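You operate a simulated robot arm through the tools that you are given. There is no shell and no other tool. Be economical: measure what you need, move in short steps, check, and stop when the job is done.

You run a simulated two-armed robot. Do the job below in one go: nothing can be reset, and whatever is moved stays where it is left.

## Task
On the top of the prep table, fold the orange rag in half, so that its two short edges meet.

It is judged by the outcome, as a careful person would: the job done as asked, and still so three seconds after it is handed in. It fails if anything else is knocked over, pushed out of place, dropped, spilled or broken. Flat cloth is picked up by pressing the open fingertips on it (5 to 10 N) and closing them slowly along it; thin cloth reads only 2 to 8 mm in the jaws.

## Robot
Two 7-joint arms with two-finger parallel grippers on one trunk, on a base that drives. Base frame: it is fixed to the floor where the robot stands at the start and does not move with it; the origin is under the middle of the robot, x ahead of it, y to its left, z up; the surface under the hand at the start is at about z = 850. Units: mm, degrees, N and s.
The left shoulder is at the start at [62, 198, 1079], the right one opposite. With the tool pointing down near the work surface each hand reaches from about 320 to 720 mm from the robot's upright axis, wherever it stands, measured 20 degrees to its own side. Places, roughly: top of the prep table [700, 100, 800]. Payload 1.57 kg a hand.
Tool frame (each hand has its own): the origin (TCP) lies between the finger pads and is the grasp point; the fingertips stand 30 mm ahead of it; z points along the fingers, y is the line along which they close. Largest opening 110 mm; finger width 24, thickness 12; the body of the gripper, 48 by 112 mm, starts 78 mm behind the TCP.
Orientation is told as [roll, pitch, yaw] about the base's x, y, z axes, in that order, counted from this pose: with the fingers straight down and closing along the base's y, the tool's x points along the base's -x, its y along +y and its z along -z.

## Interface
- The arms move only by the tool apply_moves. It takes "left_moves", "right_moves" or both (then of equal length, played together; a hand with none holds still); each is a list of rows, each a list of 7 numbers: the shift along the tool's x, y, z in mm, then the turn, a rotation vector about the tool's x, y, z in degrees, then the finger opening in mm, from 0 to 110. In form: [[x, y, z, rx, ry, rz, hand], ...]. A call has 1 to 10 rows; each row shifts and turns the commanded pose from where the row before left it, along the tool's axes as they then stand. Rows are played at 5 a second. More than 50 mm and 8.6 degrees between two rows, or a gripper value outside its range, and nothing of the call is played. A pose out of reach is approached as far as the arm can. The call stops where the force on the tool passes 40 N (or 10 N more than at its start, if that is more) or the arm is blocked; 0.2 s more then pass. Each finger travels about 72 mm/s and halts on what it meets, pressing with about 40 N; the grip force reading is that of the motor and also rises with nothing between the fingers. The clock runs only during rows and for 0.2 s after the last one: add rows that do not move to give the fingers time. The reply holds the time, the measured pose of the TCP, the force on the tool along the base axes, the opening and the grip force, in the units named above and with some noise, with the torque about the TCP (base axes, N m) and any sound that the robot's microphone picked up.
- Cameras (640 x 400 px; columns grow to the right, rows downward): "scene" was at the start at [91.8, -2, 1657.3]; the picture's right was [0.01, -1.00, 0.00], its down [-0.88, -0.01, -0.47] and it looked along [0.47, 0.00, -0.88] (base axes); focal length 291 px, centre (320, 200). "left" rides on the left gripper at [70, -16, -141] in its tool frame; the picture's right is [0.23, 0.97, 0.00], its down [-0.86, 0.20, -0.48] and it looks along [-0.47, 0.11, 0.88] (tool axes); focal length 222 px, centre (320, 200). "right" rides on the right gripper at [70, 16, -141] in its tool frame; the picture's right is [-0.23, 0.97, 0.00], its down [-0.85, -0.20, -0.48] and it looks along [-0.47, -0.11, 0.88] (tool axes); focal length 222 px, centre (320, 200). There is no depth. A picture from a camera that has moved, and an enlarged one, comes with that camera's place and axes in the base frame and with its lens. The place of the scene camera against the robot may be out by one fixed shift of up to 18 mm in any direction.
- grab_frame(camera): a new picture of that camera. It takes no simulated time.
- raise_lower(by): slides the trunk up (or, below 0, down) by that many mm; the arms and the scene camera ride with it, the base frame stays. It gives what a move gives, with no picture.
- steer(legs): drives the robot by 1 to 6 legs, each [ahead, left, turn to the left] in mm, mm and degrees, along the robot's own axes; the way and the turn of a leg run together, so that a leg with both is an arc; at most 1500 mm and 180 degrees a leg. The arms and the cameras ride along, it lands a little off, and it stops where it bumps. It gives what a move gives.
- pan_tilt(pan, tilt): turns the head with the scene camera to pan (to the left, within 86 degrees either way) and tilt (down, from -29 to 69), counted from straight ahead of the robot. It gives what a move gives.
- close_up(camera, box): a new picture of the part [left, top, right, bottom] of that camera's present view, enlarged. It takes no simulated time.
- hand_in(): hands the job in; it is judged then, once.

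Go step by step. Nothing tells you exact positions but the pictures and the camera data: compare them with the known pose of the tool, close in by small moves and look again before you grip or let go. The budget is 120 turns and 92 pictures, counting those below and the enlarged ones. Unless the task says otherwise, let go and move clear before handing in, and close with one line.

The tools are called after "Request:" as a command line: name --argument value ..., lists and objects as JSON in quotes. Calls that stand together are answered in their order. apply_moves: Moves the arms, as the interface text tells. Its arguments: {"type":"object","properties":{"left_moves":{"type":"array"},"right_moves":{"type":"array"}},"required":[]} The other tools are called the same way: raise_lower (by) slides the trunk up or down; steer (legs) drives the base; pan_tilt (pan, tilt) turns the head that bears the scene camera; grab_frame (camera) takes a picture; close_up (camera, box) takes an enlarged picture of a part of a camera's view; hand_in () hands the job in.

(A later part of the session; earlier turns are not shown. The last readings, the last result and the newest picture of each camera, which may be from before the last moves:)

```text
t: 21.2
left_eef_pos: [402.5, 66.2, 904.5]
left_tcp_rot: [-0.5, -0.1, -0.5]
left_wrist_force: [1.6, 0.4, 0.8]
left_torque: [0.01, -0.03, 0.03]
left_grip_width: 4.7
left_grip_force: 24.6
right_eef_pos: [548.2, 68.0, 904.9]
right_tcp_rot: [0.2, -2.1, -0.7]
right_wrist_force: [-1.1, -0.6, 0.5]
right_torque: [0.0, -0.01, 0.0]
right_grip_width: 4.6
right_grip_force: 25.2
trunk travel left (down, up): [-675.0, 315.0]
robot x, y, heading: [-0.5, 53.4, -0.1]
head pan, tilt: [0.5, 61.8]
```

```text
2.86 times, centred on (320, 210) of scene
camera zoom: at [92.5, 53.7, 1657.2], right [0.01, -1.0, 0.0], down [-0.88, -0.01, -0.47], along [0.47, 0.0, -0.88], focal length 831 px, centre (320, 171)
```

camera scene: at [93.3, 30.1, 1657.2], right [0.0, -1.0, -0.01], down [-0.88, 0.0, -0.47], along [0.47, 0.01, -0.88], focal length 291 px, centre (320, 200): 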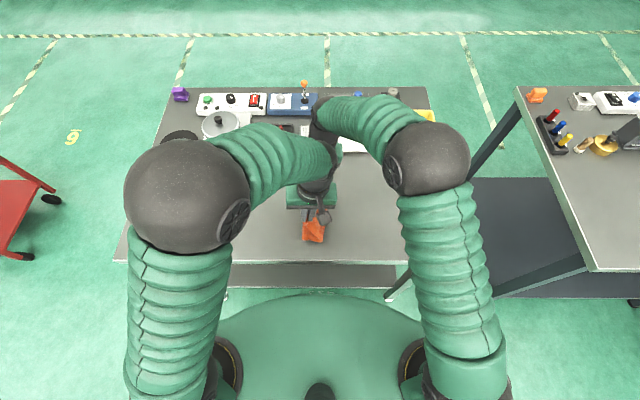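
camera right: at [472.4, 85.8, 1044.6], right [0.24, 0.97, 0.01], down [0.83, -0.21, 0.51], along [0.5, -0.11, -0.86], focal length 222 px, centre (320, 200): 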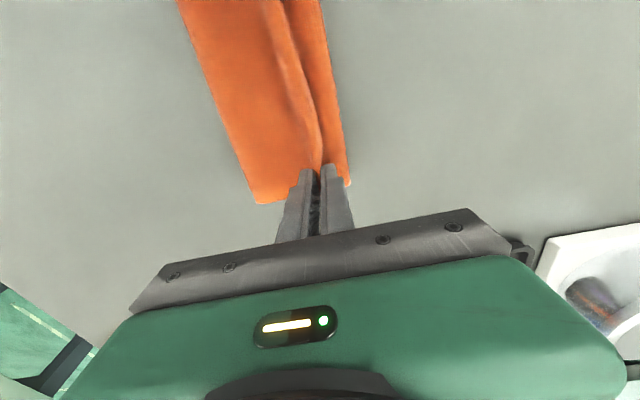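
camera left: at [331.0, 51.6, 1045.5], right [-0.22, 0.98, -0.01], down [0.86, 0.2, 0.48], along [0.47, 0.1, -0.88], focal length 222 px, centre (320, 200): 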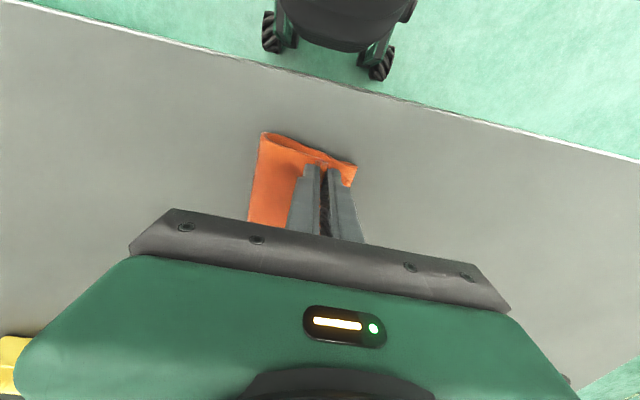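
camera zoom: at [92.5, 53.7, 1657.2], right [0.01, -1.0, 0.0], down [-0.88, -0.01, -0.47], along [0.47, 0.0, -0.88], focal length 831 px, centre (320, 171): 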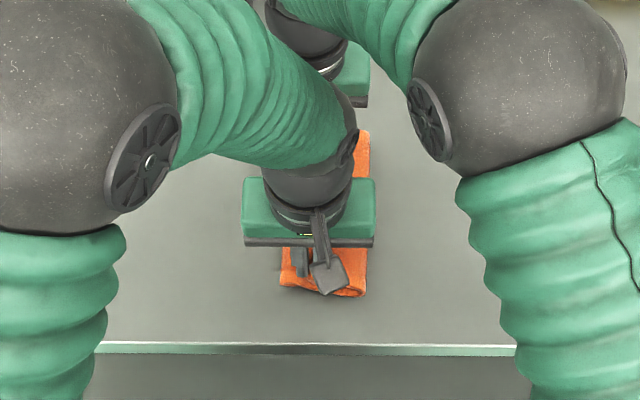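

The body of the cloth leaves the jaws on the right, so it buckled into a Z while being lowered. I'll lift again and carry the edge back left to lay the lower layer flat. Then I'll come over on a proper low arc.

Request:
apply_moves --left_moves '[[0, 0, -15, 0, 0, 0, 0], [0, 3, -15, 0, 0, 0, 0], [0, 6, -15, 0, 0, 0, 0], [0, 8, -15, 0, 0, 0, 0], [0, 8, -10, 0, 0, 0, 0], [0, 8, 0, 0, 0, 0, 0], [0, 0, 0, 0, 0, 0, 0]]' --right_moves '[[0, 0, -15, 0, 0, 0, 0], [0, 3, -15, 0, 0, 0, 0], [0, 6, -15, 0, 0, 0, 0], [0, 8, -15, 0, 0, 0, 0], [0, 8, -10, 0, 0, 0, 0], [0, 8, 0, 0, 0, 0, 0], [0, 0, 0, 0, 0, 0, 0]]'

Request:
steer --legs '[[0, 50, 0], [0, 50, 0]]'

Request:
apply_moves --left_moves '[[0, 5, 10, 0, 0, 0, 0], [0, 5, 10, 0, 0, 0, 0], [0, 5, 10, 0, 0, 0, 0], [0, 0, 0, 0, 0, 0, 0]]' --right_moves '[[0, 5, 10, 0, 0, 0, 0], [0, 5, 10, 0, 0, 0, 0], [0, 5, 10, 0, 0, 0, 0], [0, 0, 0, 0, 0, 0, 0]]'

Request:
grab_frame --camera "left"

Request:
grab_frame --camera "right"

```text
t: 22.8
left_eef_pos: [403.2, 96.4, 975.5]
left_tcp_rot: [-0.4, -0.2, -0.5]
left_wrist_force: [0.9, 0.2, 0.2]
left_torque: [0.05, -0.01, 0.03]
left_grip_width: 4.6
left_grip_force: 24.7
right_eef_pos: [547.6, 99.6, 974.2]
right_tcp_rot: [0.1, -2.1, -0.6]
right_wrist_force: [-0.1, 1.2, 0.7]
right_torque: [0.03, 0.0, 0.02]
right_grip_width: 4.6
right_grip_force: 25.3
trunk travel left (down, up): [-675.0, 315.0]
robot x, y, heading: [-1.3, 55.3, -0.3]
head pan, tilt: [0.5, 61.8]
```

```text
t: 24.3
left_eef_pos: [403.6, 195.3, 975.7]
left_tcp_rot: [-0.2, -0.1, -0.5]
left_wrist_force: [-0.2, 0.2, 1.4]
left_torque: [0.03, -0.01, 0.0]
left_grip_width: 4.7
left_grip_force: 25.2
right_eef_pos: [548.4, 196.9, 976.4]
right_tcp_rot: [0.4, -2.1, -0.7]
right_wrist_force: [-0.6, -0.5, 0.0]
right_torque: [0.06, 0.03, 0.0]
right_grip_width: 4.8
right_grip_force: 25.0
trunk travel left (down, up): [-675.0, 315.0]
robot x, y, heading: [-0.0, 151.6, -0.2]
head pan, tilt: [0.5, 61.8]
```

```text
t: 25.3
left_eef_pos: [401.8, 192.8, 947.6]
left_tcp_rot: [0.7, -0.4, -0.5]
left_wrist_force: [1.0, -0.1, 0.2]
left_torque: [0.01, -0.05, 0.01]
left_grip_width: 4.4
left_grip_force: 24.7
right_eef_pos: [547.3, 194.9, 948.3]
right_tcp_rot: [1.3, -2.2, -0.8]
right_wrist_force: [-1.6, -0.8, -0.2]
right_torque: [0.05, 0.03, 0.02]
right_grip_width: 4.8
right_grip_force: 25.3
trunk travel left (down, up): [-675.0, 315.0]
robot x, y, heading: [1.0, 150.3, -0.4]
head pan, tilt: [0.5, 61.8]
```

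```text
57 pictures are left
camera left: at [331.0, 174.5, 1087.3], right [-0.22, 0.98, 0.01], down [0.85, 0.19, 0.48], along [0.47, 0.12, -0.87], focal length 222 px, centre (320, 200)
```

left: 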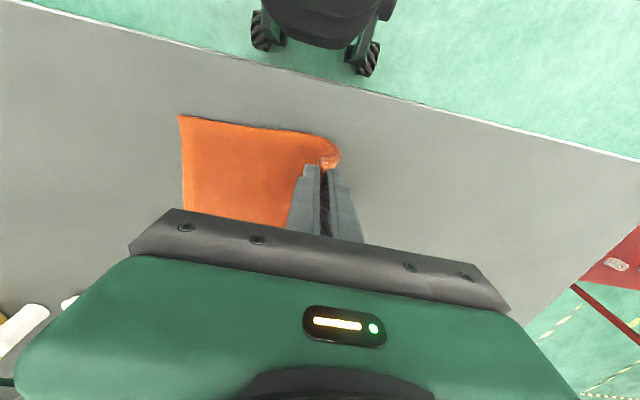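

```text
56 pictures are left
camera right: at [472.3, 208.7, 1086.1], right [0.24, 0.97, 0.03], down [0.83, -0.22, 0.51], along [0.5, -0.1, -0.86], focal length 222 px, centre (320, 200)
```

right: 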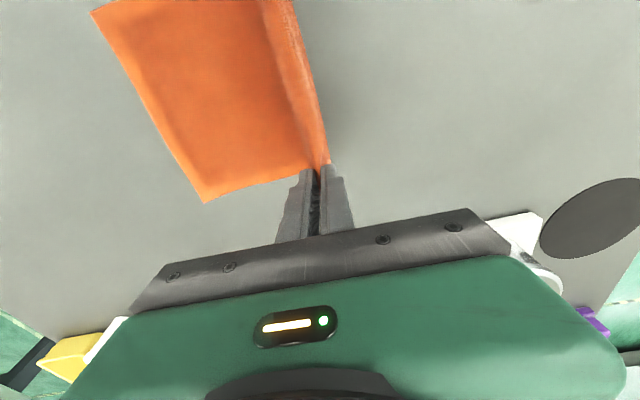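

The lower layer is flat again with its free edge at y≈46, so the fold line should be at about y≈168. Now I'll do the arc about that line, using the base for the high part first.

Request:
apply_moves --left_moves '[[0, -5, -10, 0, 0, 0, 0], [0, -5, -12, 0, 0, 0, 0], [0, -5, -12, 0, 0, 0, 0], [0, 0, 0, 0, 0, 0, 0]]' --right_moves '[[0, -5, -10, 0, 0, 0, 0], [0, -5, -12, 0, 0, 0, 0], [0, -5, -12, 0, 0, 0, 0], [0, 0, 0, 0, 0, 0, 0]]'

Request:
steer --legs '[[0, -35, 0], [0, -35, 0]]'

Request:
grab_frame --camera "left"

```text
t: 26.3
left_eef_pos: [401.7, 189.5, 980.6]
left_tcp_rot: [0.0, -0.2, -0.5]
left_wrist_force: [0.5, 0.1, 0.9]
left_torque: [0.04, -0.03, 0.04]
left_grip_width: 4.6
left_grip_force: 25.8
right_eef_pos: [547.6, 191.4, 981.8]
right_tcp_rot: [0.8, -2.2, -0.8]
right_wrist_force: [-0.9, 0.2, -0.6]
right_torque: [-0.01, 0.01, 0.01]
right_grip_width: 4.6
right_grip_force: 25.2
trunk travel left (down, up): [-675.0, 315.0]
robot x, y, heading: [-1.3, 154.4, -0.3]
head pan, tilt: [0.5, 61.8]
```

```text
t: 27.6
left_eef_pos: [401.2, 115.9, 978.8]
left_tcp_rot: [0.4, -0.2, -0.6]
left_wrist_force: [0.8, 0.5, -0.4]
left_torque: [0.0, 0.0, 0.03]
left_grip_width: 4.7
left_grip_force: 25.5
right_eef_pos: [547.3, 115.5, 981.4]
right_tcp_rot: [0.9, -2.2, -0.8]
right_wrist_force: [-0.6, -0.9, -0.3]
right_torque: [0.07, 0.04, 0.03]
right_grip_width: 5.0
right_grip_force: 25.0
trunk travel left (down, up): [-675.0, 315.0]
robot x, y, heading: [-0.6, 82.3, 0.1]
head pan, tilt: [0.5, 61.8]
```

```text
55 pictures are left
camera left: at [330.5, 97.6, 1119.7], right [-0.22, 0.98, 0.01], down [0.86, 0.19, 0.48], along [0.47, 0.11, -0.88], focal length 222 px, centre (320, 200)
```

left: 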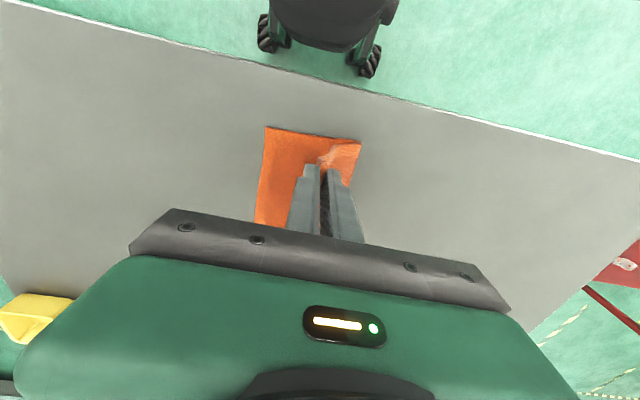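

The lower layer stays put this time. I'll shift the hands to the robot's left, away from the right forearm. Then I'll try a gentle lean so the cloth leaves the jaws trailing left instead of buckling.

Request:
apply_moves --left_moves '[[0, 10, 0, 0, 0, 0, 0], [0, 10, 0, 0, 0, 0, 0], [0, 10, 0, 0, 0, 0, 0], [0, 10, 0, 0, 0, 0, 0], [0, 10, 0, 0, 0, 0, 0], [0, 0, 0, 0, 0, 0, 0]]' --right_moves '[[0, 10, 0, 0, 0, 0, 0], [0, 10, 0, 0, 0, 0, 0], [0, 10, 0, 0, 0, 0, 0], [0, 10, 0, 0, 0, 0, 0], [0, 10, 0, 0, 0, 0, 0], [0, 0, 0, 0, 0, 0, 0]]'

Request:
apply_moves --left_moves '[[0, 0, 0, 0, 0, 0, 0], [0, 0, 0, 0, 0, 0, 0], [0, 0, 0, -3, 0, 0, 0], [0, 0, 0, -3, 0, 0, 0], [0, 0, 0, -3, 0, 0, 0], [0, 0, 0, -3, 0, 0, 0], [0, 0, 0, 0, 0, 0, 0]]' --right_moves '[[0, 0, 0, -3, 0, 0, 0], [0, 0, 0, -3, 0, 0, 0], [0, 0, 0, -3, 0, 0, 0], [0, 0, 0, -3, 0, 0, 0], [0, 0, 0, -3, 0, 0, 0], [0, 0, 0, -3, 0, 0, 0], [0, 0, 0, 0, 0, 0, 0]]'

Request:
grab_frame --camera "scene"

```text
t: 29.0
left_eef_pos: [400.8, 167.9, 980.9]
left_tcp_rot: [0.1, -0.3, -0.5]
left_wrist_force: [1.0, 0.5, 0.2]
left_torque: [0.04, -0.04, 0.03]
left_grip_width: 4.6
left_grip_force: 24.9
right_eef_pos: [545.5, 169.8, 983.2]
right_tcp_rot: [0.8, -2.3, -1.0]
right_wrist_force: [-1.6, 0.2, 0.1]
right_torque: [0.07, 0.03, 0.02]
right_grip_width: 4.8
right_grip_force: 25.1
trunk travel left (down, up): [-675.0, 315.0]
robot x, y, heading: [-0.5, 78.1, -0.1]
head pan, tilt: [0.5, 61.8]
```

```text
t: 30.6
left_eef_pos: [401.1, 170.6, 979.5]
left_tcp_rot: [12.1, -0.3, -0.6]
left_wrist_force: [0.4, 0.6, -0.2]
left_torque: [-0.07, -0.02, 0.01]
left_grip_width: 4.4
left_grip_force: 25.1
right_eef_pos: [546.5, 171.4, 982.0]
right_tcp_rot: [18.5, -2.3, -0.8]
right_wrist_force: [-0.9, -0.4, -0.5]
right_torque: [-0.03, -0.01, 0.02]
right_grip_width: 4.4
right_grip_force: 25.2
trunk travel left (down, up): [-675.0, 315.0]
robot x, y, heading: [4.1, 82.3, 0.1]
head pan, tilt: [0.5, 61.8]
```

```text
54 pictures are left
camera scene: at [92.8, 78.5, 1657.2], right [0.01, -1.0, 0.0], down [-0.88, -0.01, -0.47], along [0.47, 0.0, -0.88], focal length 291 px, centre (320, 200)
```

scene: 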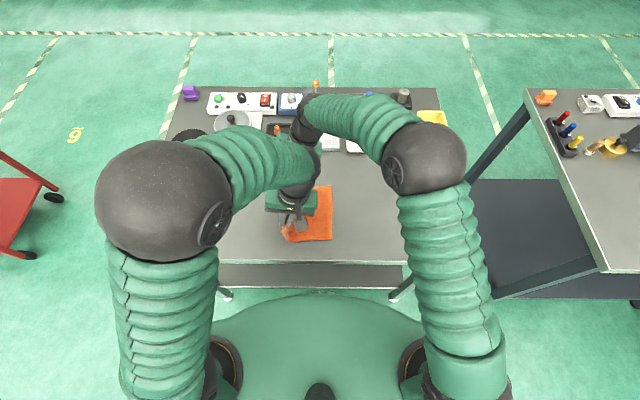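

The lean works here without contact. I'll lean further, with the right hand leading.

Request:
apply_moves --left_moves '[[0, 0, 0, 0, 0, 0, 0], [0, 0, 0, -3, 0, 0, 0], [0, 0, 0, -3, 0, 0, 0], [0, 0, 0, -3, 0, 0, 0], [0, 0, 0, -3, 0, 0, 0], [0, 0, 0, -3, 0, 0, 0], [0, 0, 0, 0, 0, 0, 0]]' --right_moves '[[0, 0, 0, -3, 0, 0, 0], [0, 0, 0, -3, 0, 0, 0], [0, 0, 0, -3, 0, 0, 0], [0, 0, 0, -3, 0, 0, 0], [0, 0, 0, 0, 0, 0, 0], [0, 0, 0, 0, 0, 0, 0], [0, 0, 0, 0, 0, 0, 0]]'

Request:
grab_frame --camera "left"

Request:
grab_frame --camera "right"

```text
t: 32.4
left_eef_pos: [425.8, 211.9, 1008.9]
left_tcp_rot: [23.9, -4.1, 8.2]
left_wrist_force: [-2.6, 6.4, -3.6]
left_torque: [-0.29, -0.12, -0.12]
left_grip_width: 4.4
left_grip_force: 24.8
right_eef_pos: [547.3, 169.9, 983.5]
right_tcp_rot: [30.4, -2.4, -0.8]
right_wrist_force: [2.4, -6.6, 2.7]
right_torque: [0.55, 0.67, 0.79]
right_grip_width: 4.3
right_grip_force: 25.4
trunk travel left (down, up): [-675.0, 315.0]
robot x, y, heading: [-2.6, 84.1, -0.2]
head pan, tilt: [0.5, 61.8]
stopped in row 7 (left hand): the arm was blocked; the commanded pose is now the measured one
```

```text
53 pictures are left
camera left: at [357.0, 129.7, 1126.3], right [-0.38, 0.85, 0.38], down [0.81, 0.1, 0.58], along [0.45, 0.52, -0.72], focal length 222 px, centre (320, 200)
```

left: 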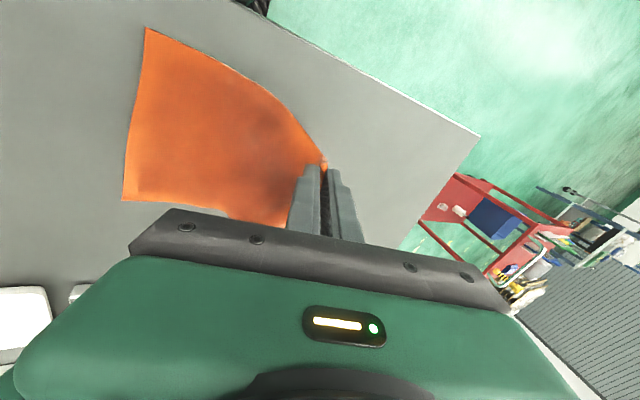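

```text
52 pictures are left
camera right: at [469.5, 113.7, 1110.2], right [0.22, 0.84, 0.5], down [0.83, -0.43, 0.35], along [0.51, 0.34, -0.79], focal length 222 px, centre (320, 200)
```

right: 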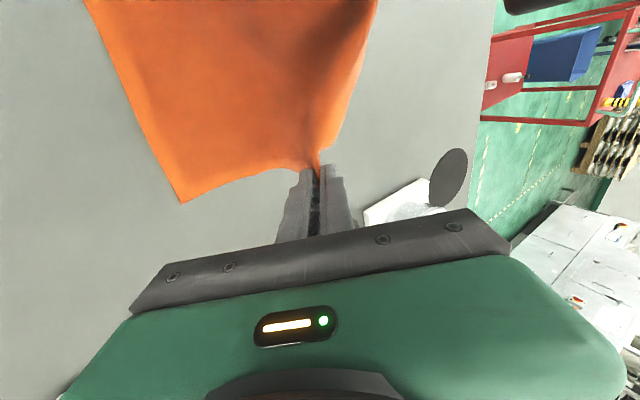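

The left arm reaches its limit at about 20° of lean. I'll bring it back to 12° and its proper place, and the right hand to about 15°.

Request:
apply_moves --left_moves '[[6, -12, 3, 3, 1, 2, 0], [6, -12, 4, 3, 1, 2, 0], [6, -12, 4, 3, 1, 2, 0], [6, -12, 4, 3, 0, 2, 0], [0, 0, 0, 0, 0, 0, 0]]' --right_moves '[[0, 0, 0, 2, 0, 0, 0], [0, 0, 0, 3, 0, 0, 0], [0, 0, 0, 3, 0, 0, 0], [0, 0, 0, 4, 0, 0, 0], [0, 0, 0, 0, 0, 0, 0]]'

Request:
grab_frame --camera "left"

```text
t: 33.6
left_eef_pos: [404.0, 161.8, 977.6]
left_tcp_rot: [11.8, 1.2, 0.3]
left_wrist_force: [-0.2, 0.4, 0.7]
left_torque: [0.05, 0.0, 0.03]
left_grip_width: 4.7
left_grip_force: 25.6
right_eef_pos: [546.6, 172.0, 984.2]
right_tcp_rot: [18.5, -2.3, -0.9]
right_wrist_force: [-0.4, -0.4, -0.2]
right_torque: [0.06, 0.0, -0.02]
right_grip_width: 4.3
right_grip_force: 24.6
trunk travel left (down, up): [-675.0, 315.0]
robot x, y, heading: [0.1, 79.6, -0.1]
head pan, tilt: [0.5, 61.8]
```

```text
51 pictures are left
camera left: at [336.5, 116.3, 1114.4], right [-0.23, 0.95, 0.2], down [0.86, 0.1, 0.49], along [0.45, 0.29, -0.85], focal length 222 px, centre (320, 200)
```

left: 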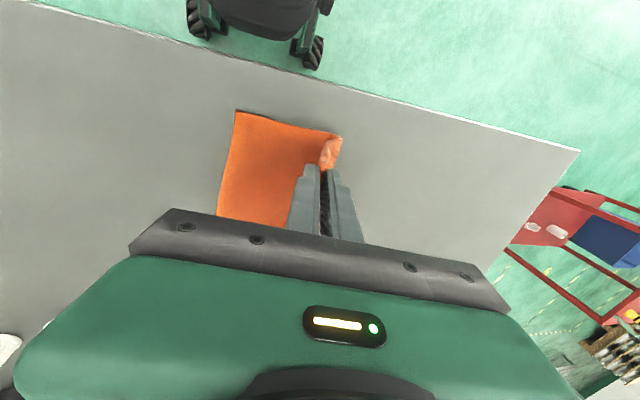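

The near side of the rag was dragged along a little. I'll check the far side.

Request:
grab_frame --camera "right"

Request:
close_up --camera "scene" --box '[220, 140, 400, 260]'

```text
50 pictures are left
camera right: at [469.3, 143.4, 1120.2], right [0.23, 0.92, 0.32], down [0.83, -0.35, 0.43], along [0.5, 0.17, -0.85], focal length 222 px, centre (320, 200)
```

right: 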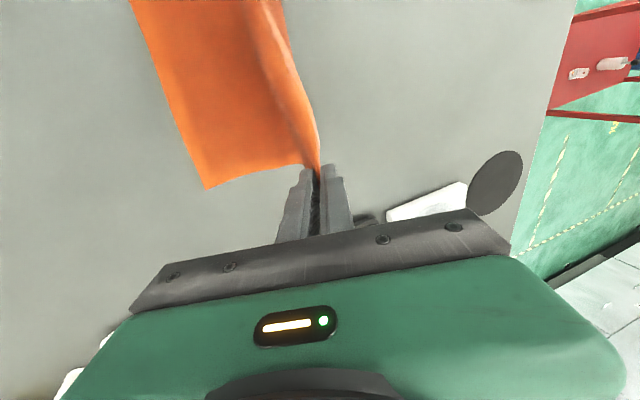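

```text
3.33 times, centred on (310, 200) of scene
camera zoom: at [93.0, 78.8, 1657.1], right [0.01, -1.0, 0.0], down [-0.88, -0.01, -0.47], along [0.47, 0.0, -0.88], focal length 970 px, centre (353, 200)
```

zoom: 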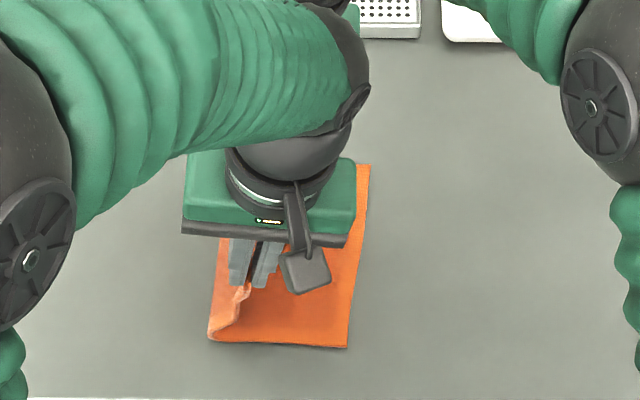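

The free edge is now slightly skewed, near end at y≈88 and far end at y≈69. I'll match that skew with the hands and go back left to lay the lower layer flat again.

Request:
apply_moves --left_moves '[[3, 7, 1.5, 0, -0.7, 0, 0], [3, 7, 1.5, 0, -0.7, 0, 0], [0, 0, 0, 0, 0, 0, 0]]' --right_moves '[[3, -6.5, -2.2, 1, 0, 0, 0], [3, -6.5, -2.2, 2, 0, 0, 0], [0, 0, 0, 2, 0, 0, 0]]'

Request:
steer --legs '[[0, 35, 0], [0, 35, 0]]'

Request:
apply_moves --left_moves '[[0, 0, 10, 0, 0, 0, 0], [0, 0, 10, 0, 0, 0, 0], [0, 0, 10, 0, 0, 0, 0], [0, 0, 0, 0, 0, 0, 0]]' --right_moves '[[0, 0, 10, 0, 0, 0, 0], [0, 0, 10, 0, 0, 0, 0], [0, 0, 10, 0, 0, 0, 0], [0, 0, 0, 0, 0, 0, 0]]'

Request:
grab_frame --camera "left"

Request:
grab_frame --camera "right"

```text
t: 34.4
left_eef_pos: [399.2, 177.7, 979.0]
left_tcp_rot: [11.8, -0.2, 0.1]
left_wrist_force: [0.3, -0.2, -0.7]
left_torque: [0.06, 0.0, 0.05]
left_grip_width: 4.6
left_grip_force: 25.2
right_eef_pos: [539.5, 158.9, 983.8]
right_tcp_rot: [13.5, -2.5, -0.9]
right_wrist_force: [-0.6, 0.2, 0.8]
right_torque: [0.06, 0.02, 0.02]
right_grip_width: 4.0
right_grip_force: 24.9
trunk travel left (down, up): [-675.0, 315.0]
robot x, y, heading: [3.1, 83.9, -0.1]
head pan, tilt: [0.5, 61.8]
```

```text
t: 35.7
left_eef_pos: [398.0, 248.3, 979.0]
left_tcp_rot: [11.8, -0.2, 0.1]
left_wrist_force: [-0.4, 0.0, 0.1]
left_torque: [0.06, 0.02, 0.03]
left_grip_width: 4.6
left_grip_force: 25.0
right_eef_pos: [539.7, 229.5, 984.5]
right_tcp_rot: [13.5, -2.3, -0.9]
right_wrist_force: [0.1, -0.7, -0.3]
right_torque: [0.1, 0.03, 0.0]
right_grip_width: 4.2
right_grip_force: 24.5
trunk travel left (down, up): [-675.0, 315.0]
robot x, y, heading: [1.3, 151.4, -0.2]
head pan, tilt: [0.5, 61.8]
```

```text
t: 36.7
left_eef_pos: [396.6, 248.1, 951.0]
left_tcp_rot: [12.2, -0.4, 0.0]
left_wrist_force: [0.4, -0.1, -0.1]
left_torque: [0.04, -0.03, 0.03]
left_grip_width: 4.4
left_grip_force: 25.4
right_eef_pos: [540.2, 229.9, 955.5]
right_tcp_rot: [13.9, -2.5, -0.9]
right_wrist_force: [-1.0, -0.7, -0.9]
right_torque: [0.08, 0.04, 0.0]
right_grip_width: 4.3
right_grip_force: 25.0
trunk travel left (down, up): [-675.0, 315.0]
robot x, y, heading: [0.6, 151.2, -0.2]
head pan, tilt: [0.5, 61.8]
```

```text
48 pictures are left
camera left: at [325.3, 201.2, 1083.5], right [-0.23, 0.95, 0.2], down [0.85, 0.09, 0.52], along [0.47, 0.29, -0.83], focal length 222 px, centre (320, 200)
```

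left: 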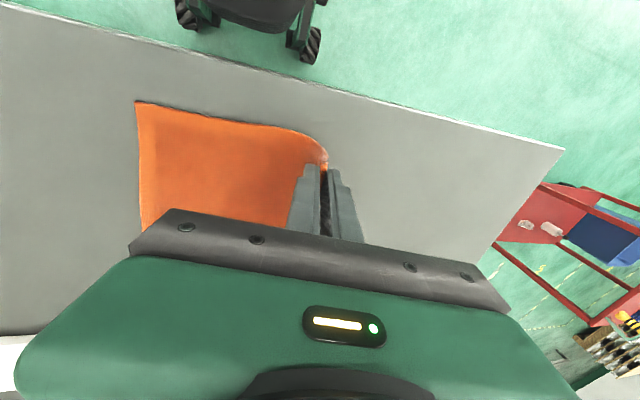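

```text
47 pictures are left
camera right: at [463.3, 212.1, 1094.5], right [0.23, 0.94, 0.24], down [0.83, -0.32, 0.45], along [0.51, 0.1, -0.86], focal length 222 px, centre (320, 200)
```

right: 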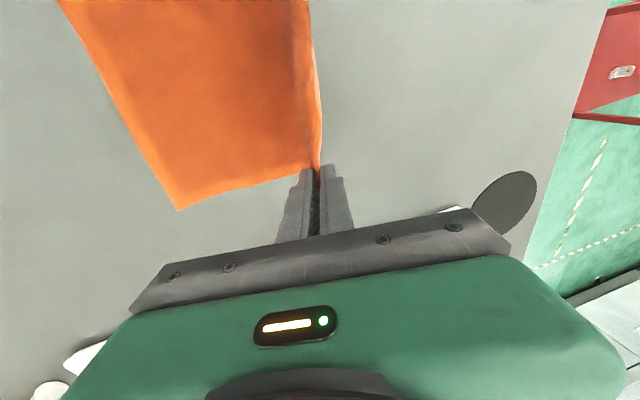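

The free edge is now at y≈99 (near) and 86 (far), with the lower layer flat. I'll go over on a lower arc, alternating base drives and lowering steps.

Request:
apply_moves --left_moves '[[0, 2, -8, 0, 0, 0, 0], [0, 0, 0, 0, 0, 0, 0]]' --right_moves '[[0, 1, -5, 0, 0, 0, 0], [0, 0, 0, 0, 0, 0, 0]]'

Request:
steer --legs '[[0, -35, 0], [0, -40, 0]]'

Request:
apply_moves --left_moves '[[0, -2, 5, 0, 0, 0, 0], [0, -2, 7, 0, 0, 0, 0], [0, 0, 0, 0, 0, 0, 0]]' --right_moves '[[0, -2, 5, 0, 0, 0, 0], [0, -2, 7, 0, 0, 0, 0], [0, 0, 0, 0, 0, 0, 0]]'

Request:
grab_frame --camera "left"

Request:
grab_frame --camera "right"

```text
t: 37.3
left_eef_pos: [396.5, 252.8, 957.5]
left_tcp_rot: [11.9, -0.3, 0.0]
left_wrist_force: [0.5, 0.0, -0.1]
left_torque: [0.03, 0.0, 0.05]
left_grip_width: 4.3
left_grip_force: 24.9
right_eef_pos: [539.9, 235.6, 960.3]
right_tcp_rot: [13.7, -2.6, -0.8]
right_wrist_force: [-0.7, 0.1, -0.1]
right_torque: [0.05, 0.01, -0.01]
right_grip_width: 4.1
right_grip_force: 25.1
trunk travel left (down, up): [-675.0, 315.0]
robot x, y, heading: [-0.5, 152.3, -0.1]
head pan, tilt: [0.5, 61.8]
```

```text
t: 38.7
left_eef_pos: [396.3, 178.7, 958.1]
left_tcp_rot: [11.9, -0.3, 0.0]
left_wrist_force: [1.1, -0.8, -0.7]
left_torque: [0.05, -0.03, 0.03]
left_grip_width: 4.5
left_grip_force: 25.5
right_eef_pos: [539.5, 159.5, 960.7]
right_tcp_rot: [13.6, -2.5, -0.9]
right_wrist_force: [-0.6, -0.3, 1.0]
right_torque: [0.07, 0.01, 0.02]
right_grip_width: 4.3
right_grip_force: 24.7
trunk travel left (down, up): [-675.0, 315.0]
robot x, y, heading: [1.2, 82.0, -0.3]
head pan, tilt: [0.5, 61.8]
```

```text
t: 39.5
left_eef_pos: [394.5, 179.3, 946.0]
left_tcp_rot: [11.8, -0.3, 0.0]
left_wrist_force: [0.4, -0.4, 0.0]
left_torque: [0.06, -0.09, 0.04]
left_grip_width: 4.6
left_grip_force: 25.3
right_eef_pos: [539.0, 161.6, 949.0]
right_tcp_rot: [13.6, -2.6, -0.9]
right_wrist_force: [-0.4, 0.2, 0.1]
right_torque: [0.07, -0.01, -0.01]
right_grip_width: 4.5
right_grip_force: 24.3
trunk travel left (down, up): [-675.0, 315.0]
robot x, y, heading: [1.9, 78.8, -0.2]
head pan, tilt: [0.5, 61.8]
```

```text
46 pictures are left
camera left: at [323.7, 134.1, 1079.9], right [-0.23, 0.95, 0.2], down [0.85, 0.1, 0.52], along [0.47, 0.29, -0.83], focal length 222 px, centre (320, 200)
```

left: 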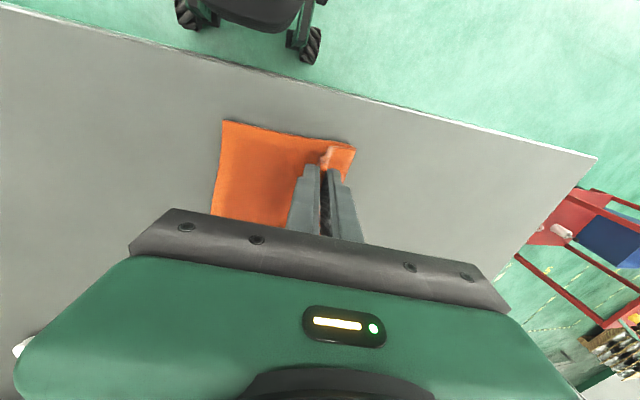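

```text
45 pictures are left
camera right: at [461.6, 145.0, 1087.1], right [0.23, 0.94, 0.24], down [0.83, -0.32, 0.46], along [0.51, 0.09, -0.86], focal length 222 px, centre (320, 200)
```

right: 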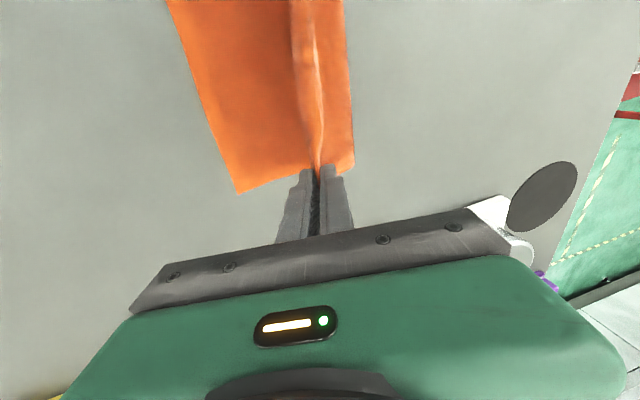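

The free edge hasn't moved (101 and 86), and the fold bulge is at y≈230, as wanted. I'll continue.

Request:
steer --legs '[[0, -35, 0]]'

Request:
apply_moves --left_moves '[[0, -2, 6, 0, 0, 0, 0], [0, -2, 6, 0, 0, 0, 0], [0, -2, 6, 0, 0, 0, 0], [0, 0, 0, 0, 0, 0, 0]]' --right_moves '[[0, -2, 6, 0, 0, 0, 0], [0, -2, 7, 0, 0, 0, 0], [0, -2, 7, 0, 0, 0, 0], [0, 0, 0, 0, 0, 0, 0]]'

Request:
grab_frame --camera "left"

Request:
grab_frame --camera "right"

```text
t: 40.3
left_eef_pos: [394.9, 161.3, 944.7]
left_tcp_rot: [11.0, -0.4, 0.4]
left_wrist_force: [0.1, 0.3, -1.1]
left_torque: [-0.04, -0.03, 0.01]
left_grip_width: 4.6
left_grip_force: 24.5
right_eef_pos: [537.0, 143.6, 947.0]
right_tcp_rot: [12.8, -2.6, -0.7]
right_wrist_force: [-0.2, 0.9, -1.1]
right_torque: [-0.01, -0.04, -0.04]
right_grip_width: 4.3
right_grip_force: 24.8
trunk travel left (down, up): [-675.0, 315.0]
robot x, y, heading: [-3.4, 50.3, -0.3]
head pan, tilt: [0.5, 61.8]
```

```text
t: 41.3
left_eef_pos: [394.1, 163.0, 926.4]
left_tcp_rot: [10.9, -0.4, 0.4]
left_wrist_force: [0.1, 1.2, -0.7]
left_torque: [0.02, -0.03, 0.06]
left_grip_width: 4.7
left_grip_force: 24.9
right_eef_pos: [538.0, 146.5, 927.1]
right_tcp_rot: [12.7, -2.7, -0.5]
right_wrist_force: [-0.4, 0.4, -0.2]
right_torque: [0.02, -0.05, 0.01]
right_grip_width: 4.4
right_grip_force: 24.7
trunk travel left (down, up): [-675.0, 315.0]
robot x, y, heading: [1.5, 48.3, -0.1]
head pan, tilt: [0.5, 61.8]
```

```text
44 pictures are left
camera left: at [322.5, 119.8, 1059.9], right [-0.23, 0.95, 0.18], down [0.85, 0.11, 0.51], along [0.47, 0.28, -0.84], focal length 222 px, centre (320, 200)
```

left: 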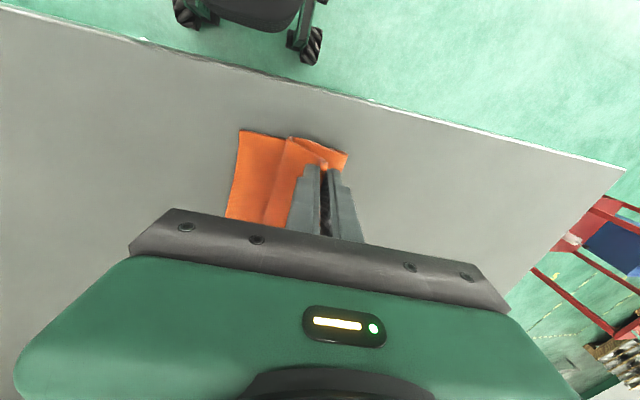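

```text
43 pictures are left
camera right: at [459.8, 132.2, 1065.3], right [0.23, 0.95, 0.22], down [0.83, -0.31, 0.46], along [0.51, 0.08, -0.86], focal length 222 px, centre (320, 200)
```

right: 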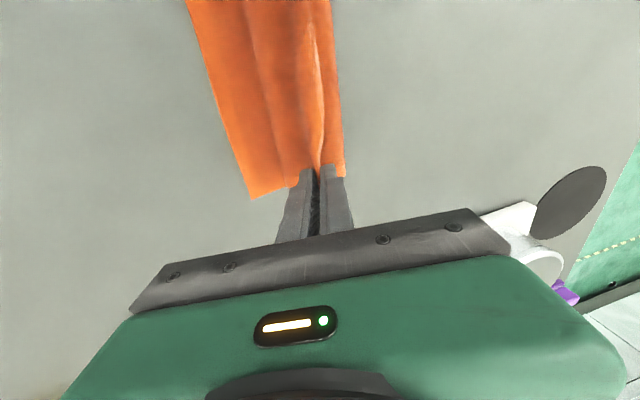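

The hands are now a little too low, so the slack is starting to roll over to the right. I'll raise them to take it up, then come across on a higher diagonal.

Request:
apply_moves --left_moves '[[0, 4, -9, 0, 0, 0, 0], [0, 4, -9, 0, 0, 0, 0], [0, 4, -9, 0, 0, 0, 0], [0, 4, -9, 0, 0, 0, 0], [0, 0, 0, 0, 0, 0, 0]]' --right_moves '[[0, 4, -9, 0, 0, 0, 0], [0, 4, -9, 0, 0, 0, 0], [0, 4, -9, 0, 0, 0, 0], [0, 4, -9, 0, 0, 0, 0], [0, 0, 0, 0, 0, 0, 0]]'

Request:
grab_frame --camera "left"

Request:
close_up --camera "right" --box '[150, 0, 390, 220]'

```text
t: 42.5
left_eef_pos: [392.2, 154.3, 965.9]
left_tcp_rot: [11.7, -0.5, 0.3]
left_wrist_force: [-0.3, -1.3, 0.6]
left_torque: [0.08, 0.0, 0.06]
left_grip_width: 4.6
left_grip_force: 25.1
right_eef_pos: [537.2, 137.0, 966.6]
right_tcp_rot: [13.5, -2.7, -0.7]
right_wrist_force: [-0.7, -0.4, 0.7]
right_torque: [0.07, 0.03, -0.02]
right_grip_width: 4.1
right_grip_force: 25.3
trunk travel left (down, up): [-675.0, 315.0]
robot x, y, heading: [-2.5, 46.6, -0.5]
head pan, tilt: [0.5, 61.8]
```

```text
42 pictures are left
camera left: at [321.5, 109.3, 1100.0], right [-0.23, 0.95, 0.2], down [0.85, 0.1, 0.52], along [0.47, 0.29, -0.83], focal length 222 px, centre (320, 200)
```

left: 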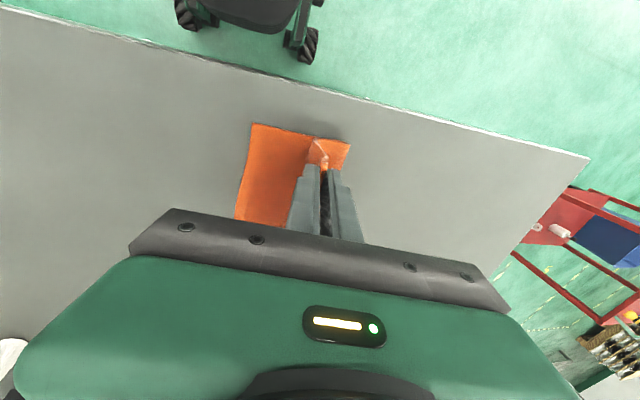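

```text
1.82 times, centred on (270, 110) of right
camera zoom: at [459.0, 121.3, 1104.3], right [0.23, 0.94, 0.24], down [0.83, -0.32, 0.46], along [0.51, 0.09, -0.86], focal length 404 px, centre (411, 364)
```

zoom: 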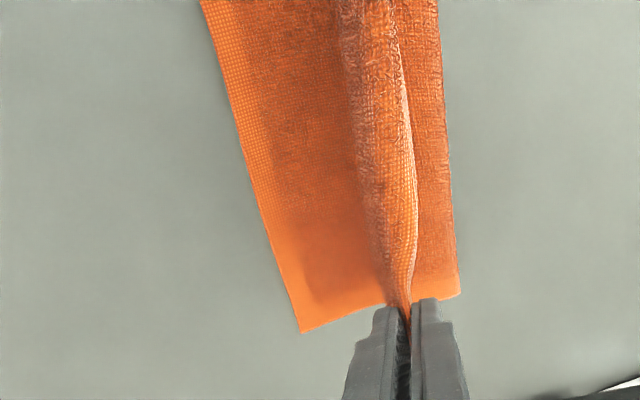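

The slack is taken up. I'll come down diagonally to the free edge, alternating lowering and driving.

Request:
apply_moves --left_moves '[[0, -1.6, 7.3, 0, 0, 0, 0], [0, -1.6, 7.3, 0, 0, 0, 0], [0, 0, 0, 0, 0, 0, 0]]' --right_moves '[[0, -1.6, 7.3, 0, 0, 0, 0], [0, -1.6, 7.3, 0, 0, 0, 0], [0, 0, 0, 0, 0, 0, 0]]'

Request:
steer --legs '[[0, -28, 0]]'

Request:
apply_moves --left_moves '[[0, -6, 11, 0, 0, 0, 0], [0, -7, 11, 0, 0, 0, 0], [0, 0, 0, 0, 0, 0, 0], [0, 0, 0, 0, 0, 0, 0]]' --right_moves '[[0, -6, 11, 0, 0, 0, 0], [0, -7, 11, 0, 0, 0, 0], [0, 0, 0, 0, 0, 0, 0], [0, 0, 0, 0, 0, 0, 0]]'

Request:
grab_frame --camera "left"

Request:
close_up --camera "right" --box '[150, 0, 390, 220]'

```text
t: 43.3
left_eef_pos: [392.7, 156.6, 952.0]
left_tcp_rot: [11.6, -0.6, 0.3]
left_wrist_force: [0.6, -0.1, 0.4]
left_torque: [0.06, -0.01, 0.04]
left_grip_width: 4.6
left_grip_force: 25.6
right_eef_pos: [535.8, 140.5, 952.7]
right_tcp_rot: [13.4, -2.8, -0.6]
right_wrist_force: [-0.5, -0.4, -0.2]
right_torque: [0.09, 0.01, 0.02]
right_grip_width: 4.4
right_grip_force: 25.0
trunk travel left (down, up): [-675.0, 315.0]
robot x, y, heading: [-2.9, 45.9, 0.0]
head pan, tilt: [0.5, 61.8]
```

```text
t: 44.1
left_eef_pos: [393.3, 139.2, 949.6]
left_tcp_rot: [11.1, -0.5, 0.5]
left_wrist_force: [-0.4, 0.2, 0.2]
left_torque: [0.02, 0.0, 0.05]
left_grip_width: 4.6
left_grip_force: 25.4
right_eef_pos: [535.5, 123.5, 950.1]
right_tcp_rot: [12.8, -2.8, -0.5]
right_wrist_force: [0.1, 1.3, -0.1]
right_torque: [-0.01, -0.02, 0.0]
right_grip_width: 4.0
right_grip_force: 25.2
trunk travel left (down, up): [-675.0, 315.0]
robot x, y, heading: [4.4, 21.1, 0.0]
head pan, tilt: [0.5, 61.8]
```

```text
t: 45.1
left_eef_pos: [392.2, 139.0, 925.4]
left_tcp_rot: [10.8, -0.4, 0.5]
left_wrist_force: [0.0, 0.6, -0.8]
left_torque: [0.04, -0.05, 0.03]
left_grip_width: 4.5
left_grip_force: 25.1
right_eef_pos: [535.6, 124.6, 926.0]
right_tcp_rot: [12.5, -2.7, -0.4]
right_wrist_force: [0.0, 1.4, 0.0]
right_torque: [-0.02, -0.05, -0.02]
right_grip_width: 4.4
right_grip_force: 25.1
trunk travel left (down, up): [-675.0, 315.0]
robot x, y, heading: [1.4, 25.5, -0.5]
head pan, tilt: [0.5, 61.8]
```

```text
40 pictures are left
camera left: at [320.3, 95.0, 1060.6], right [-0.24, 0.95, 0.18], down [0.85, 0.11, 0.52], along [0.47, 0.27, -0.84], focal length 222 px, centre (320, 200)
```

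left: 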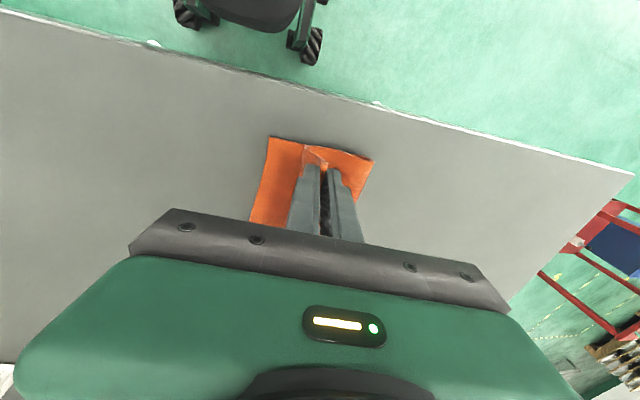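

```text
1.82 times, centred on (270, 110) of right
camera zoom: at [458.4, 109.6, 1064.4], right [0.23, 0.95, 0.22], down [0.83, -0.31, 0.46], along [0.51, 0.08, -0.86], focal length 404 px, centre (411, 364)
```

zoom: 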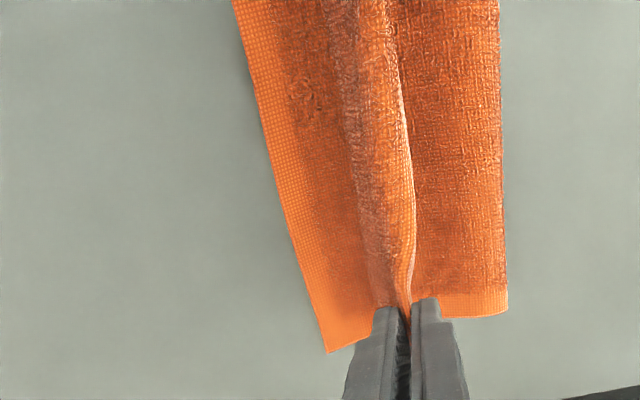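

The layers are trailing correctly now, with the free edge still at y≈100 and the fold near 202. I'll continue down to the edge.

Request:
steer --legs '[[0, -30, 0]]'

Request:
apply_moves --left_moves '[[0, -6, 8, 0, 0, 0, 0], [0, -6, 8, 0, 0, 0, 0], [0, -3, 3, 0, 0, 0, 0], [0, 0, 0, 0, 0, 0, 0], [0, 0, 0, 0, 0, 0, 0]]' --right_moves '[[0, -6, 8, 0, 0, 0, 0], [0, -6, 8, 0, 0, 0, 0], [0, -3, 3, 0, 0, 0, 0], [0, 0, 0, 0, 0, 0, 0], [0, 0, 0, 0, 0, 0, 0]]'

Request:
close_up --camera "left" --box '[220, 100, 400, 240]'

Request:
close_up --camera "right" --box '[150, 0, 390, 220]'

```text
t: 46.0
left_eef_pos: [390.9, 113.7, 924.3]
left_tcp_rot: [10.6, -0.7, 0.7]
left_wrist_force: [0.1, 0.1, 0.5]
left_torque: [-0.01, -0.02, 0.01]
left_grip_width: 4.4
left_grip_force: 24.6
right_eef_pos: [535.6, 100.1, 925.2]
right_tcp_rot: [12.4, -2.8, -0.4]
right_wrist_force: [-1.3, 0.3, -0.2]
right_torque: [-0.02, -0.03, 0.02]
right_grip_width: 4.5
right_grip_force: 24.6
trunk travel left (down, up): [-675.0, 315.0]
robot x, y, heading: [-0.7, -6.1, -0.3]
head pan, tilt: [0.5, 61.8]
```

```text
t: 47.2
left_eef_pos: [390.6, 89.1, 905.1]
left_tcp_rot: [11.4, -0.6, 0.5]
left_wrist_force: [0.4, -1.0, -0.6]
left_torque: [0.08, -0.03, -0.01]
left_grip_width: 4.2
left_grip_force: 25.1
right_eef_pos: [536.8, 74.1, 905.3]
right_tcp_rot: [13.1, -2.8, -0.5]
right_wrist_force: [-0.6, 0.3, -0.7]
right_torque: [0.08, 0.04, 0.01]
right_grip_width: 4.3
right_grip_force: 24.6
trunk travel left (down, up): [-675.0, 315.0]
robot x, y, heading: [-0.5, -6.3, -0.3]
head pan, tilt: [0.5, 61.8]
```

```text
2.86 times, centred on (310, 170) of left
camera zoom: at [319.6, 44.4, 1039.9], right [-0.24, 0.95, 0.19], down [0.85, 0.11, 0.52], along [0.47, 0.28, -0.83], focal length 635 px, centre (349, 286)
```

zoom: 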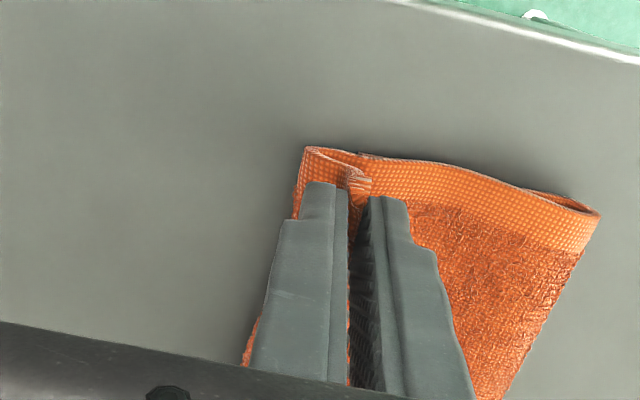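

```text
1.82 times, centred on (270, 110) of right
camera zoom: at [458.2, 59.3, 1043.8], right [0.22, 0.95, 0.23], down [0.83, -0.31, 0.46], along [0.51, 0.09, -0.86], focal length 404 px, centre (411, 364)
```

zoom: 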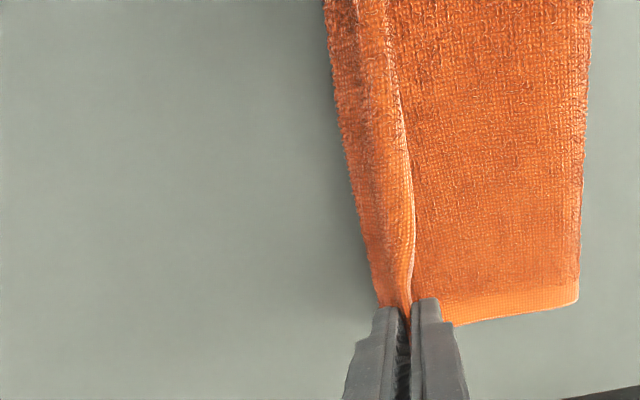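

The cloth now lies over well, but the fold is loose and the layer bulges slightly to the right of the jaws. I'll raise and move left a touch so the end stands straight before I let it flop over.

Request:
apply_moves --left_moves '[[0, 6, -3, 0, 0, 0, 0], [0, 7, -4, 0, 0, 0, 0], [0, 5, -4, 0, 0, 0, 0], [0, 0, 0, 0, 0, 0, 0], [0, 0, 0, 0, 0, 0, 0]]' --right_moves '[[0, 6, -3, 0, 0, 0, 0], [0, 7, -4, 0, 0, 0, 0], [0, 5, -4, 0, 0, 0, 0], [0, 0, 0, 0, 0, 0, 0], [0, 0, 0, 0, 0, 0, 0]]'

Request:
close_up --camera "left" --box '[220, 100, 400, 240]'

Request:
close_up --camera "right" --box '[150, 0, 390, 220]'

```text
t: 48.4
left_eef_pos: [390.8, 112.3, 920.7]
left_tcp_rot: [11.0, -0.6, 0.6]
left_wrist_force: [0.5, 0.3, -0.1]
left_torque: [0.06, -0.04, 0.0]
left_grip_width: 4.5
left_grip_force: 24.8
right_eef_pos: [534.9, 96.3, 919.5]
right_tcp_rot: [12.8, -2.9, -0.3]
right_wrist_force: [0.8, 0.1, -0.6]
right_torque: [0.07, 0.02, -0.02]
right_grip_width: 4.3
right_grip_force: 25.2
trunk travel left (down, up): [-675.0, 315.0]
robot x, y, heading: [-2.4, -11.9, -0.0]
head pan, tilt: [0.5, 61.8]
```

```text
2.86 times, centred on (310, 170) of left
camera zoom: at [319.5, 67.3, 1054.2], right [-0.24, 0.95, 0.18], down [0.85, 0.11, 0.52], along [0.47, 0.28, -0.84], focal length 635 px, centre (349, 286)
```

zoom: 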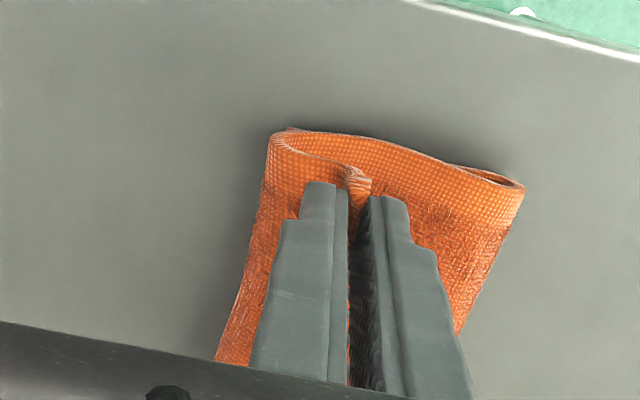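

```text
1.82 times, centred on (270, 110) of right
camera zoom: at [457.0, 81.4, 1058.1], right [0.22, 0.95, 0.23], down [0.83, -0.31, 0.46], along [0.51, 0.08, -0.86], focal length 404 px, centre (411, 364)
```

zoom: 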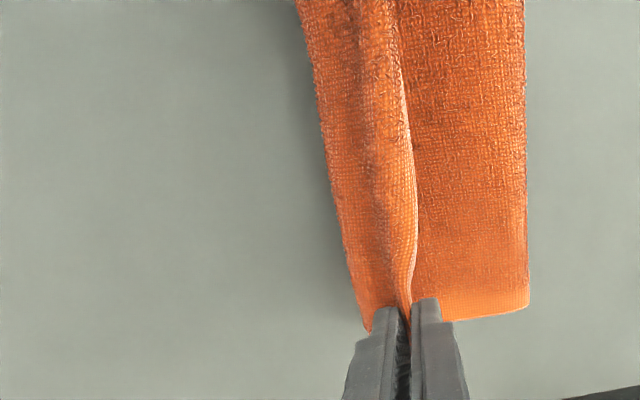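

The slack sits on the right because the fold contact receded to y≈190, short of the wanted 222. I'll go back left once more and flatten the fold there first by lowering early. Then I'll sweep right, staying low.

Request:
apply_moves --left_moves '[[0, 2, -10, 0, 0, 0, 0], [0, 2, -10, 0, 0, 0, 0], [0, 2, -10, 0, 0, 0, 0], [0, 2, -10, 0, 0, 0, 0], [0, 0, 0, 0, 0, 0, 0]]' --right_moves '[[0, 2, -10, 0, 0, 0, 0], [0, 2, -10, 0, 0, 0, 0], [0, 2, -10, 0, 0, 0, 0], [0, 2, -10, 0, 0, 0, 0], [0, 0, 0, 0, 0, 0, 0]]'

Request:
steer --legs '[[0, 65, 0], [0, 65, 0]]'

Request:
apply_moves --left_moves '[[0, 0, 10, 0, 0, 0, 0], [0, 0, 10, 0, 0, 0, 0], [0, 0, 10, 0, 0, 0, 0], [0, 0, 0, 0, 0, 0, 0]]' --right_moves '[[0, 0, 10, 0, 0, 0, 0], [0, 0, 10, 0, 0, 0, 0], [0, 0, 10, 0, 0, 0, 0], [0, 0, 0, 0, 0, 0, 0]]'

Request:
grab_frame --camera "left"

Request:
grab_frame --camera "right"

```text
t: 49.6
left_eef_pos: [390.1, 110.0, 960.7]
left_tcp_rot: [11.1, -0.6, 0.5]
left_wrist_force: [0.3, -0.3, 0.4]
left_torque: [0.07, -0.03, 0.03]
left_grip_width: 4.5
left_grip_force: 25.4
right_eef_pos: [532.6, 96.0, 961.7]
right_tcp_rot: [12.8, -2.9, -0.4]
right_wrist_force: [-0.6, 0.1, 0.1]
right_torque: [0.07, 0.01, -0.02]
right_grip_width: 4.1
right_grip_force: 25.2
trunk travel left (down, up): [-675.0, 315.0]
robot x, y, heading: [-1.0, -10.1, -0.1]
head pan, tilt: [0.5, 61.8]
```

```text
t: 51.2
left_eef_pos: [390.4, 221.7, 962.3]
left_tcp_rot: [12.0, -0.7, 0.4]
left_wrist_force: [0.6, -1.3, 0.1]
left_torque: [0.12, -0.03, 0.02]
left_grip_width: 4.5
left_grip_force: 24.7
right_eef_pos: [534.3, 205.9, 963.0]
right_tcp_rot: [13.7, -2.9, -0.8]
right_wrist_force: [0.1, -1.0, 0.5]
right_torque: [0.17, 0.05, 0.04]
right_grip_width: 4.0
right_grip_force: 24.6
trunk travel left (down, up): [-675.0, 315.0]
robot x, y, heading: [2.3, 120.2, -0.0]
head pan, tilt: [0.5, 61.8]
```

```text
t: 52.2
left_eef_pos: [390.7, 212.9, 934.6]
left_tcp_rot: [12.6, -0.8, 0.0]
left_wrist_force: [1.3, -0.7, -0.9]
left_torque: [0.15, 0.0, 0.02]
left_grip_width: 4.3
left_grip_force: 25.3
right_eef_pos: [533.9, 198.1, 936.1]
right_tcp_rot: [14.3, -2.9, -0.9]
right_wrist_force: [0.3, -1.0, 0.1]
right_torque: [0.17, 0.06, 0.04]
right_grip_width: 4.6
right_grip_force: 25.0
trunk travel left (down, up): [-675.0, 315.0]
robot x, y, heading: [-3.4, 115.3, 0.1]
head pan, tilt: [0.5, 61.8]
```

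```text
34 pictures are left
camera left: at [317.3, 166.2, 1066.7], right [-0.23, 0.95, 0.21], down [0.85, 0.09, 0.52], along [0.48, 0.3, -0.83], focal length 222 px, centre (320, 200)
```

left: 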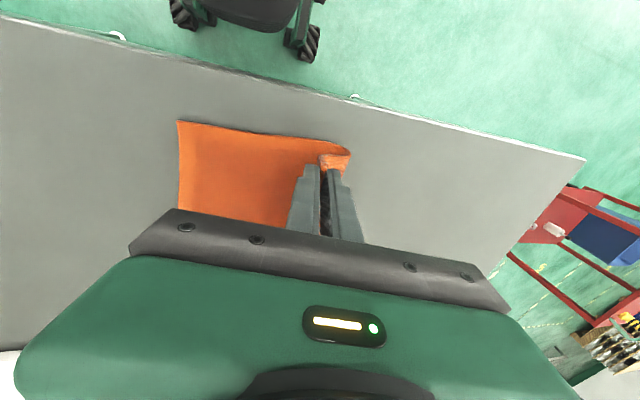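

```text
33 pictures are left
camera right: at [456.1, 179.8, 1073.0], right [0.23, 0.94, 0.25], down [0.83, -0.33, 0.46], along [0.51, 0.1, -0.85], focal length 222 px, centre (320, 200)
```

right: 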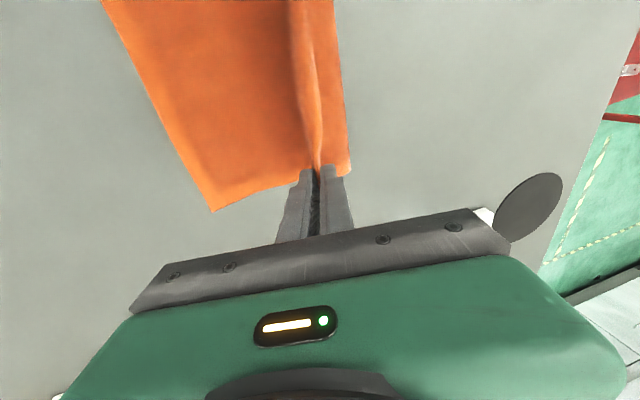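

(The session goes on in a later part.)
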